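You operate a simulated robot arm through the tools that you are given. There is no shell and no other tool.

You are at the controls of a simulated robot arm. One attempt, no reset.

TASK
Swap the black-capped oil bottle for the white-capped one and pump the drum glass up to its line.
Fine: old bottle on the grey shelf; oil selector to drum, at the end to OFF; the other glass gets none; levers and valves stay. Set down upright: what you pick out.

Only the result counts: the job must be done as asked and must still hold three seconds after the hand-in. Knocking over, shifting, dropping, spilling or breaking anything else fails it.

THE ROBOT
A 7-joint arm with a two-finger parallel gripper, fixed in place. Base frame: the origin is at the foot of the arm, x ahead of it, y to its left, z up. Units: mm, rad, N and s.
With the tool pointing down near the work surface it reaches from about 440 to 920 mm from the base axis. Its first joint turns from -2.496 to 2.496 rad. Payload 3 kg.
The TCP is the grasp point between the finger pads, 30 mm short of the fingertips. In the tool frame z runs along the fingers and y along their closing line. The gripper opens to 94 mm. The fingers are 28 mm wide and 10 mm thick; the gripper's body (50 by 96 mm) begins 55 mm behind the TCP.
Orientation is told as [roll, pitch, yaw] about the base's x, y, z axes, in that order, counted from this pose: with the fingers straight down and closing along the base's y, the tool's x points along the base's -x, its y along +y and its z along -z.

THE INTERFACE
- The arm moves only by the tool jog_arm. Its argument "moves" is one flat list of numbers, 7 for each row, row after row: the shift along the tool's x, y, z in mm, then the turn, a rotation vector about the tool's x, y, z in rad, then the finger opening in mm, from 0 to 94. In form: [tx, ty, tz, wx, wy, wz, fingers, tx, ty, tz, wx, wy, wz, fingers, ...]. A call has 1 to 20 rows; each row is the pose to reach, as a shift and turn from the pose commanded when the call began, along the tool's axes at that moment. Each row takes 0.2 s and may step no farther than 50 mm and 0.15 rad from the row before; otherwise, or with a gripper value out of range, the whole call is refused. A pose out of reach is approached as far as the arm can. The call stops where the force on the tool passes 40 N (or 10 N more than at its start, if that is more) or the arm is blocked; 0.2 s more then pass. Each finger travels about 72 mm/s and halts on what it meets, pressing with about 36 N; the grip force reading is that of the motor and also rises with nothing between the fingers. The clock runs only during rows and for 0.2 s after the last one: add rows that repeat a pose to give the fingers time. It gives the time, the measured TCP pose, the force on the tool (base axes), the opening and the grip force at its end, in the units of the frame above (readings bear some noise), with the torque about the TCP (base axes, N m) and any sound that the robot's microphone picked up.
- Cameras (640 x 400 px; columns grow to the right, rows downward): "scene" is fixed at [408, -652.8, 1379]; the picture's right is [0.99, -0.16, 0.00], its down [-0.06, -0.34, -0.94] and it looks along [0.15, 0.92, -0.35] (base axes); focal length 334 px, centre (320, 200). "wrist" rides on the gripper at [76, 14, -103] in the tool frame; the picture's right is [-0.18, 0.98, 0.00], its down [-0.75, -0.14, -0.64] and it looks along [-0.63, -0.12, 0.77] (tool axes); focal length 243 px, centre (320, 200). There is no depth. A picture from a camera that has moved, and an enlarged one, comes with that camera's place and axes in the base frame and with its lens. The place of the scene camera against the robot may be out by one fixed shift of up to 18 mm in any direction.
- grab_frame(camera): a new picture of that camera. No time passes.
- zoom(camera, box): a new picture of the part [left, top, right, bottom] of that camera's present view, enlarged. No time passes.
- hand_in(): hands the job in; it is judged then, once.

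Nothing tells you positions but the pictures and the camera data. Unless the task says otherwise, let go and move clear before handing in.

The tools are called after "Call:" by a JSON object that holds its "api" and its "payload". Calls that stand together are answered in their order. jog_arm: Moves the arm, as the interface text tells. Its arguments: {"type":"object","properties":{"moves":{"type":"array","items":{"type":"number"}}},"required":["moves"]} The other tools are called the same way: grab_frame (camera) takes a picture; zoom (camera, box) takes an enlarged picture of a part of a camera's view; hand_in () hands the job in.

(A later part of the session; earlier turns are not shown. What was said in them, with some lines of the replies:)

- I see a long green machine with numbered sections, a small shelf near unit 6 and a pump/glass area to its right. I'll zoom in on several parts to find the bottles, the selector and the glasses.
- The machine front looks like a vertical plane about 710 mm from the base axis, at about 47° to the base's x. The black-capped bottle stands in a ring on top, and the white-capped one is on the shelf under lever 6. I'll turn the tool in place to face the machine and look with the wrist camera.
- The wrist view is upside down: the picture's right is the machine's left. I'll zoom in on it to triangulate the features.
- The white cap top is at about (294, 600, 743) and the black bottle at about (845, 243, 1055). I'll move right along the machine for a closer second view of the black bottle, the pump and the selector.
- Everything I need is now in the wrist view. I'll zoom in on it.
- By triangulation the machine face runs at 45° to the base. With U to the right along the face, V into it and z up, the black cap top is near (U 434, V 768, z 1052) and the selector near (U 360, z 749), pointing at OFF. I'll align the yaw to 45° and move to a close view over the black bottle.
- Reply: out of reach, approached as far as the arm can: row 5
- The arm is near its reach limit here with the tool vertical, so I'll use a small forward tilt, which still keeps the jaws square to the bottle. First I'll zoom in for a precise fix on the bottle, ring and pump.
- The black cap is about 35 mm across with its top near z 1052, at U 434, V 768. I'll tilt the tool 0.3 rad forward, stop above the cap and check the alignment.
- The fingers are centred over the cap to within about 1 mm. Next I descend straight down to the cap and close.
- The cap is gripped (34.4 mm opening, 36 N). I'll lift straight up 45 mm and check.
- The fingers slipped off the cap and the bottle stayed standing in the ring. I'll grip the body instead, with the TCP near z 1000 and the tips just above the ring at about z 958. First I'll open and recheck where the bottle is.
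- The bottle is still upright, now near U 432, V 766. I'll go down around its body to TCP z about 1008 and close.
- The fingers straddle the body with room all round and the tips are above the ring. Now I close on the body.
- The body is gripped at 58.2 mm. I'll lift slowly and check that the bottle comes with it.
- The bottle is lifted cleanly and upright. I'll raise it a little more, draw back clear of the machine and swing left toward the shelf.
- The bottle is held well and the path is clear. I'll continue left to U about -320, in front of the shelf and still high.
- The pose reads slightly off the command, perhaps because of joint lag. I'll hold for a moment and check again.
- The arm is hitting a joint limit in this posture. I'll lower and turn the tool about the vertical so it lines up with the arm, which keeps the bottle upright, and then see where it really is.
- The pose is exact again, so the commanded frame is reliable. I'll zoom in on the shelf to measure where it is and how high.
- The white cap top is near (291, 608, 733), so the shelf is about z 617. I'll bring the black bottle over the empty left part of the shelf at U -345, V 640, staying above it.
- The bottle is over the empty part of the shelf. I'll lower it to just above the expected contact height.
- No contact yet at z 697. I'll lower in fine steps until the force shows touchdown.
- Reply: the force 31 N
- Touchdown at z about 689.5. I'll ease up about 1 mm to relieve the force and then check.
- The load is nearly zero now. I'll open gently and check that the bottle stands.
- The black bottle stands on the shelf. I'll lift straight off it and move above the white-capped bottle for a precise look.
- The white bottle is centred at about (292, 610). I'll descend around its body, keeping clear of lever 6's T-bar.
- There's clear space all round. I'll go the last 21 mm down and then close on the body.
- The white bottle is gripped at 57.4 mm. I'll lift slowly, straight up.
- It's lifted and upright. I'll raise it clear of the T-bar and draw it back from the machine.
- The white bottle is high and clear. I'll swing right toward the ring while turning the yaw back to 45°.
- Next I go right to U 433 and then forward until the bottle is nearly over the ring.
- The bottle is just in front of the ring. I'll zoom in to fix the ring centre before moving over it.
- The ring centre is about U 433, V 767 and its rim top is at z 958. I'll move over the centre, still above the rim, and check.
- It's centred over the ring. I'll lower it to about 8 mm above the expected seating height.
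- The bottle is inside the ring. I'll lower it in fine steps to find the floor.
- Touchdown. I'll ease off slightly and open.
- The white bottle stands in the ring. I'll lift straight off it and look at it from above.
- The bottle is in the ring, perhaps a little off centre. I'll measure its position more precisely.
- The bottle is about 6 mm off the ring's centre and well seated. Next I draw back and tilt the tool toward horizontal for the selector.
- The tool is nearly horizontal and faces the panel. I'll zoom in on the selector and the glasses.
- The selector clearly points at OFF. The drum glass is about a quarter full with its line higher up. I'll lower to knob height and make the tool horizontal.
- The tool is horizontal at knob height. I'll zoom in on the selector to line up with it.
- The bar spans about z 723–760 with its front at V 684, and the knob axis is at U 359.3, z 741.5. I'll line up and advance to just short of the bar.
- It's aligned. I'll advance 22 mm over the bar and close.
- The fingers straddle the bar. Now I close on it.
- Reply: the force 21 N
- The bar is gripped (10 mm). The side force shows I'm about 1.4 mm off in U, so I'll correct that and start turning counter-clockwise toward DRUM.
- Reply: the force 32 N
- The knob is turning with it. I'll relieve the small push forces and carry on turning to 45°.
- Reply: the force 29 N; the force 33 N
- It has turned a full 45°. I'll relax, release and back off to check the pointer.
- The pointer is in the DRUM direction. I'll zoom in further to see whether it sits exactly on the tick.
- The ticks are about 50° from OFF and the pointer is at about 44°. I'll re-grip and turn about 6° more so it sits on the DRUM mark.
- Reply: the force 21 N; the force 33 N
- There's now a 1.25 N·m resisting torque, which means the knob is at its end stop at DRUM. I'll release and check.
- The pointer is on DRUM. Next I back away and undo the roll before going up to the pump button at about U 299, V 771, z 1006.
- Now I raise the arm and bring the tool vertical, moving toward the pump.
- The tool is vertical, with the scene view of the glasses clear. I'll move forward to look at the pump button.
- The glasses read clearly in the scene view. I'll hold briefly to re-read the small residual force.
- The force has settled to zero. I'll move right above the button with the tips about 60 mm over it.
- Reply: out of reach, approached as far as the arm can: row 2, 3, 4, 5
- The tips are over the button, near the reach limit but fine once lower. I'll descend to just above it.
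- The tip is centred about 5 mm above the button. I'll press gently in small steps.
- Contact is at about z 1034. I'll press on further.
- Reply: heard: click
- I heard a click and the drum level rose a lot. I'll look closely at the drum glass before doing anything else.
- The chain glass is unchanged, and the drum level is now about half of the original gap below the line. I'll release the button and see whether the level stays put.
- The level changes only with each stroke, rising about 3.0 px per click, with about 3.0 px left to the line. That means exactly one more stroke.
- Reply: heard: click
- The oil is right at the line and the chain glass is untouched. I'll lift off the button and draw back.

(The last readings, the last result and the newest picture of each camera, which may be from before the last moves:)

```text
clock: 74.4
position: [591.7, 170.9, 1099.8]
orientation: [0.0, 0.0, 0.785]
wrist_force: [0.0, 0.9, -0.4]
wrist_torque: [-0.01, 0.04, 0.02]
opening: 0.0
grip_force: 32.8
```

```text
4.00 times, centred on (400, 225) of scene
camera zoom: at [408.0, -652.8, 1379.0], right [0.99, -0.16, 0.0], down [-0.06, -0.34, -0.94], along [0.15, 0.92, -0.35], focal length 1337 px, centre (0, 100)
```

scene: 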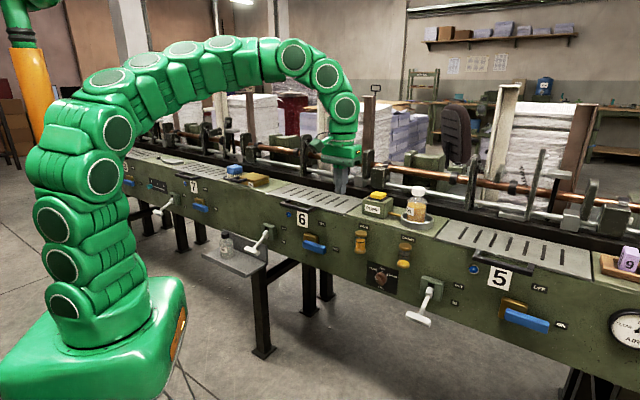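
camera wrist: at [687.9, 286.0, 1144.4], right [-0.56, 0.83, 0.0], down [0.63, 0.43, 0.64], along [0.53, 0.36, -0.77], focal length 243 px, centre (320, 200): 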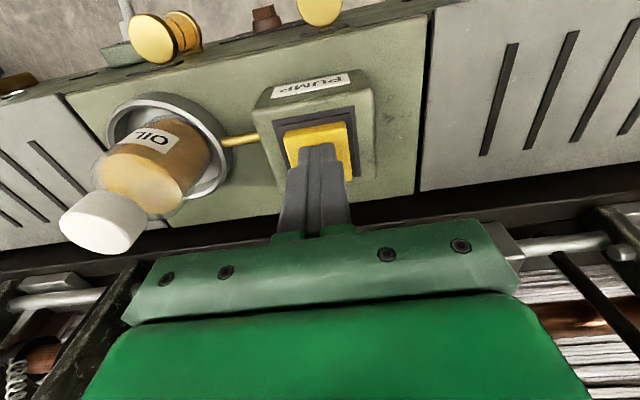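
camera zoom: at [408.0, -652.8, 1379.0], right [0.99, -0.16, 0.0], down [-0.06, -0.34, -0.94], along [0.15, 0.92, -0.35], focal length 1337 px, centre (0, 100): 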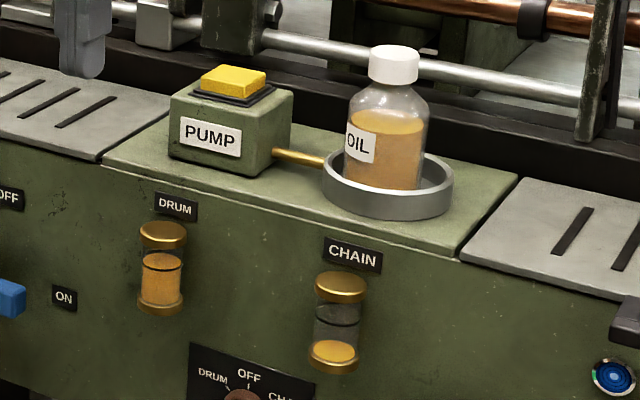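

Now I reverse the move back to the selector: lower while tilting the tool to horizontal.

Call:
{"api": "jog_arm", "payload": {"moves": [0, -5.5, 32.5, 0, -0.1428, 0, 0, 0, -11, 65, 0, -0.2856, 0, 0, 0, -16.5, 97.5, 0, -0.4284, 0, 0, 0, -22, 130, 0, -0.5712, 0, 0, 0, -27.5, 162.5, 0, -0.714, 0, 0, 0, -33, 195, 0, -0.8568, 0, 0, 0, -38.5, 227.5, 0, -0.9996, 0, 0, 0, -44, 260, 0, -1.1424, 0, 0, 0, -49.5, 292.5, 0, -1.2852, 0, 0, 0, -55, 325, 0, -1.428, 0, 0, 0, -60.5, 358, 0, -1.5708, 0, 0, 0, -60.5, 358, 0, -1.5708, 0, 0]}}

Call:
{"api": "grab_frame", "payload": {"camera": "wrist"}}

Call:
{"api": "zoom", "payload": {"camera": "wrist", "box": [230, 20, 400, 140]}}

```text
clock: 77.0
position: [634.7, 128.5, 740.7]
orientation: [2.959, -1.571, -2.175]
wrist_force: [0.3, 0.4, 0.7]
wrist_torque: [0.04, -0.03, -0.02]
opening: 0.0
grip_force: 32.4
```

```text
taken
camera wrist: at [552.2, 65.8, 663.9], right [-0.69, 0.7, 0.18], down [-0.35, -0.55, 0.75], along [0.63, 0.46, 0.63], focal length 243 px, centre (320, 200)
```

wrist: 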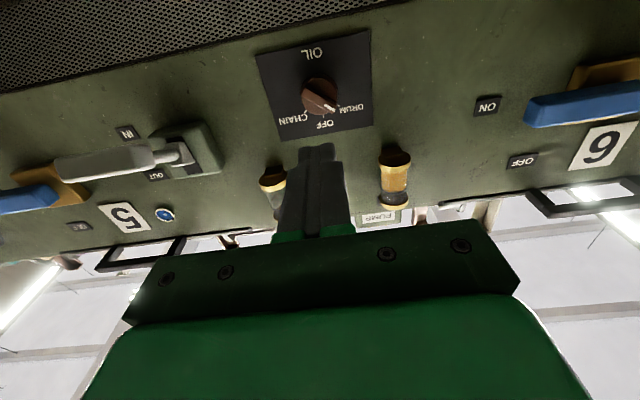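

```text
3.33 times, centred on (315, 80) of wrist
camera zoom: at [552.2, 65.8, 663.9], right [-0.69, 0.7, 0.18], down [-0.35, -0.55, 0.75], along [0.63, 0.46, 0.63], focal length 809 px, centre (337, 600)
```

zoom: 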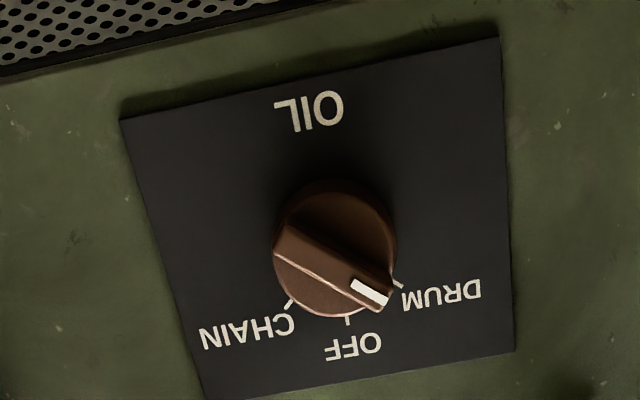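

The selector is still on DRUM. I'll roll the gripper to match the bar and open the fingers.

Call:
{"api": "jog_arm", "payload": {"moves": [-0.1, -0.2, 11, 0, 0, -0.143, 10, -0.2, -0.4, 22, 0, 0, -0.287, 20, -0.3, -0.6, 33, 0, 0, -0.43, 30, -0.4, -0.8, 44, 0, 0, -0.573, 36, -0.5, -1, 55, 0, 0, -0.717, 36, -0.6, -1, 66, 0, 0, -0.86, 36, -0.6, -1, 66, 0, 0, -0.86, 36]}}

Call:
{"api": "grab_frame", "payload": {"camera": "wrist"}}

Call:
{"api": "zoom", "payload": {"camera": "scene", "box": [350, 245, 420, 300]}}

```text
clock: 78.6
position: [684.0, 172.5, 742.3]
orientation: [-1.57, -0.71, 2.357]
wrist_force: [-0.4, 1.0, 0.2]
wrist_torque: [0.02, 0.01, 0.0]
opening: 36.1
grip_force: 0.1
```

```text
taken
camera wrist: at [645.5, 67.0, 682.5], right [-0.55, 0.55, -0.63], down [-0.79, -0.11, 0.6], along [0.26, 0.83, 0.5], focal length 243 px, centre (320, 200)
```

wrist: 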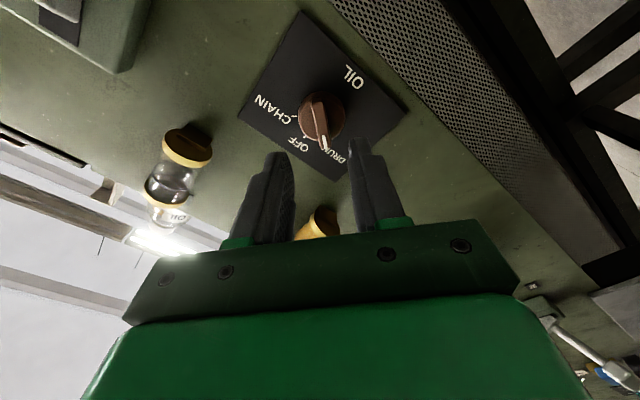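

```text
7.27 times, centred on (385, 272) of scene
camera zoom: at [408.0, -652.8, 1379.0], right [0.99, -0.16, 0.0], down [-0.06, -0.34, -0.94], along [0.15, 0.92, -0.35], focal length 2431 px, centre (-153, -327)
```

zoom: 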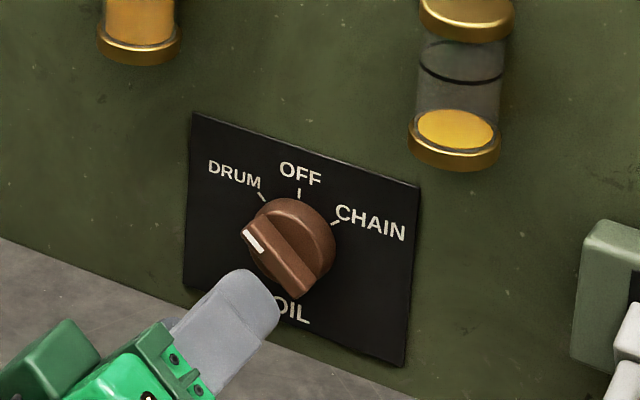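

Advance over the bar and close.

Call:
{"api": "jog_arm", "payload": {"moves": [0, 0, 28, 0, 0, 0, 36, 0, 0, 55.5, 0, 0, 0, 36, 0, 0, 55.5, 0, 0, 0, 36]}}

Call:
{"api": "zoom", "payload": {"camera": "wrist", "box": [240, 80, 400, 200]}}

```text
clock: 79.4
position: [722.6, 212.4, 741.9]
orientation: [-1.568, -0.71, 2.355]
wrist_force: [0.1, -0.3, -0.2]
wrist_torque: [0.03, -0.02, -0.02]
opening: 36.2
grip_force: 0.0
```

```text
3.33 times, centred on (320, 140) of wrist
camera zoom: at [684.0, 106.9, 680.9], right [-0.55, 0.55, -0.62], down [-0.79, -0.11, 0.6], along [0.26, 0.83, 0.5], focal length 809 px, centre (320, 400)
```

zoom: 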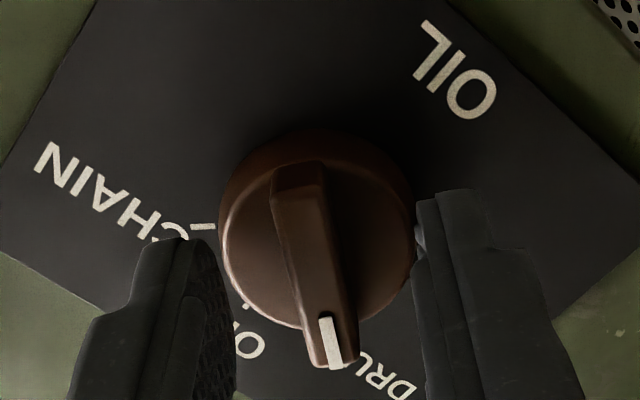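

Call:
{"api": "jog_arm", "payload": {"moves": [0, 0, 0, 0, 0, 0, 20, 0, 0, 0, 0, 0, 0, 5, 0, 0, 0, 0, 0, 0, 0, 0, 0, 0, 0, 0, 0, 0]}}

```text
clock: 80.4
position: [722.6, 213.1, 740.7]
orientation: [-1.571, -0.711, 2.354]
wrist_force: [7.3, -1.3, 1.7]
wrist_torque: [-0.01, 0.0, -0.2]
opening: 9.7
grip_force: 42.9
```

The grip is clean with little side load. I'll turn back clockwise toward OFF.

Call:
{"api": "jog_arm", "payload": {"moves": [0, 0, 0, 0, 0, 0.1, 0, 0, 0, 0, 0, 0, 0.2, 0, 0, 0, 0, 0, 0, 0.3, 0]}}

```text
clock: 81.2
position: [722.9, 212.8, 741.4]
orientation: [-1.569, -1.012, 2.354]
wrist_force: [17.2, 5.3, -4.9]
wrist_torque: [0.48, -0.49, 0.24]
opening: 9.8
grip_force: 43.7
```

Call:
{"api": "jog_arm", "payload": {"moves": [0.3, -0.4, 0.6, 0, 0, 0.1, 0, 0.3, -0.4, 0.6, 0, 0, 0.2, 0, 0.3, -0.4, 0.6, 0, 0, 0.3, 0]}}

Call:
{"api": "zoom", "payload": {"camera": "scene", "box": [350, 245, 420, 300]}}

```text
clock: 82.0
position: [722.9, 212.6, 741.5]
orientation: [-1.564, -1.314, 2.352]
wrist_force: [-14.7, 0.1, 0.1]
wrist_torque: [0.69, -0.7, 0.48]
opening: 9.9
grip_force: 43.5
```

```text
7.27 times, centred on (385, 272) of scene
camera zoom: at [408.0, -652.8, 1379.0], right [0.99, -0.16, 0.0], down [-0.06, -0.34, -0.94], along [0.15, 0.92, -0.35], focal length 2431 px, centre (-153, -327)
```

zoom: 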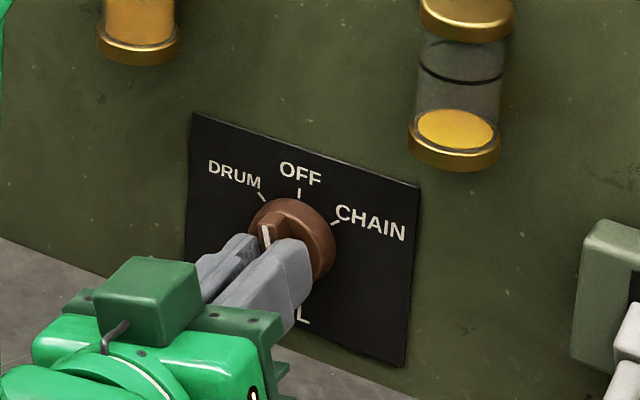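

Call:
{"api": "jog_arm", "payload": {"moves": [-0.1, 0.5, -0.4, 0, 0, 0.1, 0, -0.1, 0.5, -0.4, 0, 0, 0.2, 0, -0.1, 0.5, -0.4, 0, 0, 0.265, 0, -0.1, 0.5, -0.4, 0, 0, 0.265, 0]}}

Call:
{"api": "zoom", "payload": {"camera": "scene", "box": [350, 245, 420, 300]}}

```text
clock: 83.0
position: [721.9, 213.4, 741.7]
orientation: [1.295, -1.566, -0.508]
wrist_force: [-16.8, 6.8, -7.5]
wrist_torque: [-0.46, 0.48, 0.41]
opening: 9.7
grip_force: 43.2
```

```text
7.27 times, centred on (385, 272) of scene
camera zoom: at [408.0, -652.8, 1379.0], right [0.99, -0.16, 0.0], down [-0.06, -0.34, -0.94], along [0.15, 0.92, -0.35], focal length 2431 px, centre (-153, -327)
```

zoom: 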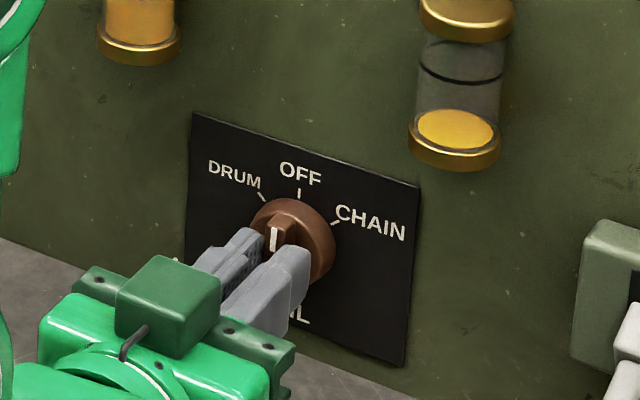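

The pointer is back to vertical. I'll relieve the side load, release and back off to check.

Call:
{"api": "jog_arm", "payload": {"moves": [0, 1, 0, 0, 0, 0, 0, 0, 1, 0, 0, 0, 0, 10, 0, 1, 0, 0, 0, 0, 24, 0, 1, 0, 0, 0, 0, 36, 0, 1, 0, 0, 0, 0, 36, 0, 1, -25, 0, 0, 0, 36, 0, 1, -60, 0, 0, 0, 36, 0, 1, -100, 0, 0, 0, 36]}}

Call:
{"api": "zoom", "payload": {"camera": "scene", "box": [370, 260, 400, 290]}}

Call:
{"api": "grab_frame", "payload": {"camera": "wrist"}}

Call:
{"api": "zoom", "payload": {"camera": "wrist", "box": [230, 20, 400, 140]}}

```text
clock: 84.8
position: [653.0, 145.1, 740.6]
orientation: [1.597, -1.564, -0.814]
wrist_force: [-0.4, 0.3, 1.1]
wrist_torque: [-0.02, 0.0, -0.01]
opening: 36.1
grip_force: 0.0
```

```text
13.33 times, centred on (385, 275) of scene
camera zoom: at [408.0, -652.8, 1379.0], right [0.99, -0.16, 0.0], down [-0.06, -0.34, -0.94], along [0.15, 0.92, -0.35], focal length 4457 px, centre (-547, -800)
```

zoom: 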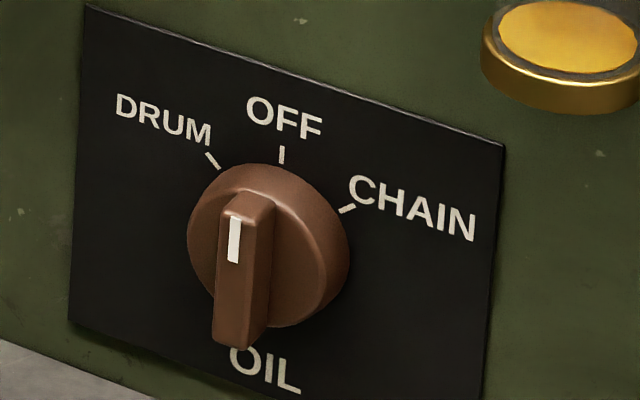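

```text
taken
camera wrist: at [569.4, 82.2, 665.5], right [-0.69, 0.69, 0.19], down [-0.35, -0.56, 0.75], along [0.63, 0.46, 0.63], focal length 243 px, centre (320, 200)
```

wrist: 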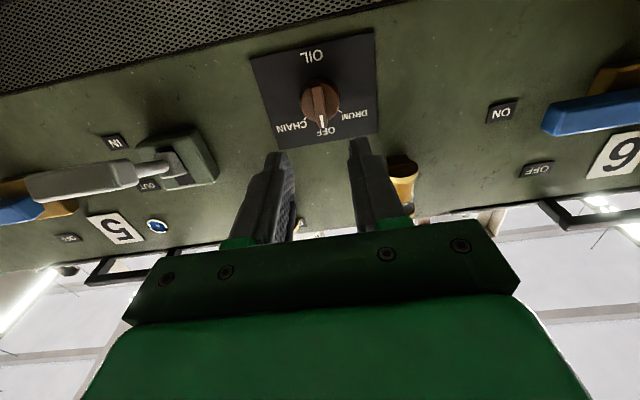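

```text
3.33 times, centred on (315, 80) of wrist
camera zoom: at [569.4, 82.2, 665.5], right [-0.69, 0.69, 0.19], down [-0.35, -0.56, 0.75], along [0.63, 0.46, 0.63], focal length 809 px, centre (337, 600)
```

zoom: 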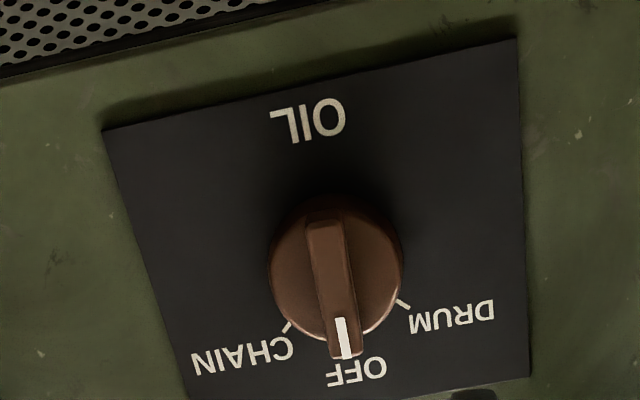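

The selector is exactly at OFF. I'll move the arm up and clear, then do the final check on everything.

Call:
{"api": "jog_arm", "payload": {"moves": [-33, 5, -5, 0, 0.1427, 0, 36, -66, 10, -10, 0, 0.2855, 0, 36, -99, 15, -15, 0, 0.4282, 0, 36, -132, 20, -20, 0, 0.571, 0, 36, -165, 25, -25, 0, 0.7137, 0, 36, -198, 30, -30, 0, 0.8564, 0, 36, -231, 35, -35, 0, 0.9992, 0, 36, -264, 40, -40, 0, 1.1419, 0, 36, -297, 45, -45, 0, 1.2846, 0, 36, -330, 50, -50, 0, 1.4274, 0, 36, -360, 55, -50, 0, 1.5708, 0, 36, -400, 55, -50, 0, 1.5708, 0, 36]}}

Call:
{"api": "grab_frame", "payload": {"camera": "scene"}}

Call:
{"api": "zoom", "payload": {"camera": "scene", "box": [195, 205, 295, 275]}}

Call:
{"api": "zoom", "payload": {"camera": "scene", "box": [340, 175, 460, 275]}}

Call:
{"api": "zoom", "payload": {"camera": "scene", "box": [350, 220, 450, 310]}}

Call:
{"api": "grab_frame", "payload": {"camera": "wrist"}}

```text
clock: 87.4
position: [576.7, 144.6, 1142.3]
orientation: [0.007, 0.004, 0.785]
wrist_force: [0.0, 0.4, 0.5]
wrist_torque: [0.02, -0.01, -0.01]
opening: 36.0
grip_force: 0.1
```

```text
taken
```

scene: 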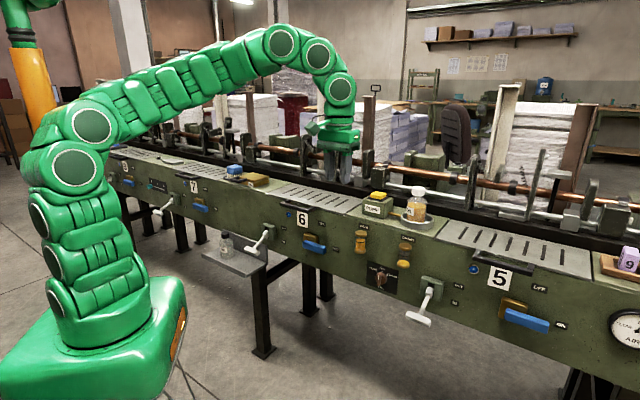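

```text
5.71 times, centred on (245, 240) of scene
camera zoom: at [408.0, -652.8, 1379.0], right [0.99, -0.16, 0.0], down [-0.06, -0.34, -0.94], along [0.15, 0.92, -0.35], focal length 1910 px, centre (749, -29)
```

zoom: 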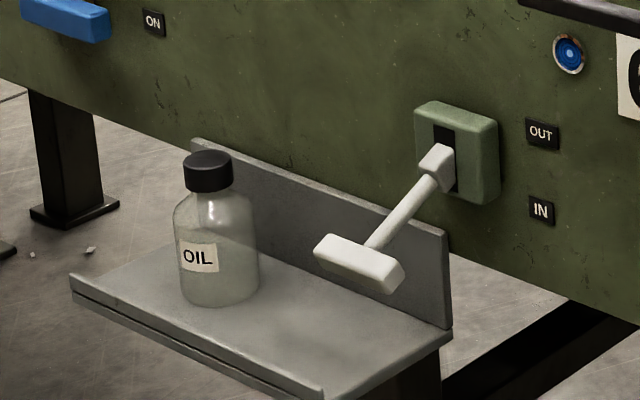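

```text
4.00 times, centred on (400, 225) of scene
camera zoom: at [408.0, -652.8, 1379.0], right [0.99, -0.16, 0.0], down [-0.06, -0.34, -0.94], along [0.15, 0.92, -0.35], focal length 1337 px, centre (0, 100)
```

zoom: 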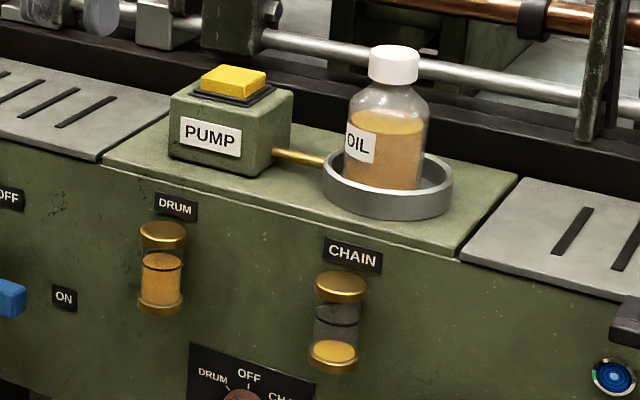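

```text
4.44 times, centred on (400, 265) of scene
camera zoom: at [408.0, -652.8, 1379.0], right [0.99, -0.16, 0.0], down [-0.06, -0.34, -0.94], along [0.15, 0.92, -0.35], focal length 1486 px, centre (-36, -89)
```

zoom: 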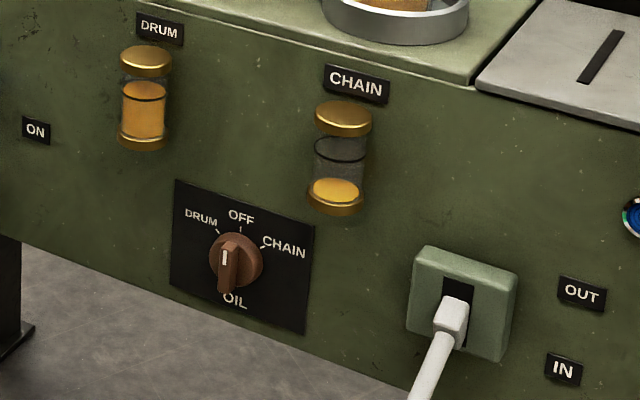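

```text
taken
camera wrist: at [513.7, 100.9, 1245.0], right [-0.56, 0.83, 0.0], down [0.64, 0.43, 0.64], along [0.52, 0.36, -0.77], focal length 243 px, centre (320, 200)
```

wrist: 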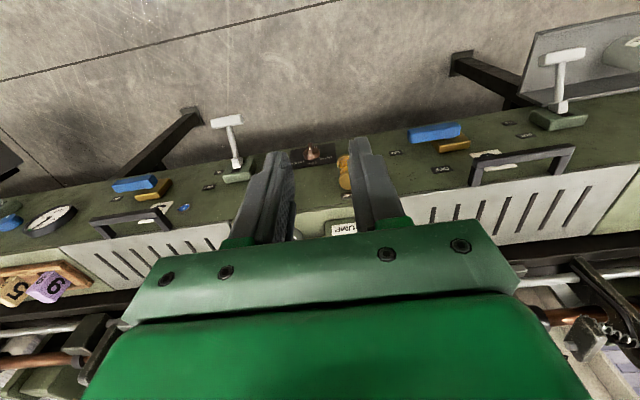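

The black-capped bottle stands upright on the grey shelf and the white-capped one is in the ring. The drum glass is at its line, the chain glass is unchanged, the selector is at OFF and the levers haven't moved. The arm is clear, so I'm handing in.

Call:
{"api": "hand_in", "payload": {}}

```text
The job is handed in.
```

The job is handed in, and the last pictures showed everything as you asked. I haven't seen the verdict.

- **Bottles:** the black-capped bottle stands upright on the grey shelf. The white-capped one stands upright in the ring, about 6 mm off the ring's centre.
- **Slip:** my first grip on the black cap slipped off. The bottle stayed upright in the ring, and I then lifted it by the body.
- **Drum glass:** two pump strokes brought the oil right to the line.
- **Chain glass:** its level did not change.
- **Selector:** turned to DRUM for the pumping and is back at OFF.
- **Levers and valves:** I did not touch any, and they looked unmoved at the end.
- **Arm:** it is clear of the machine with nothing in the gripper.
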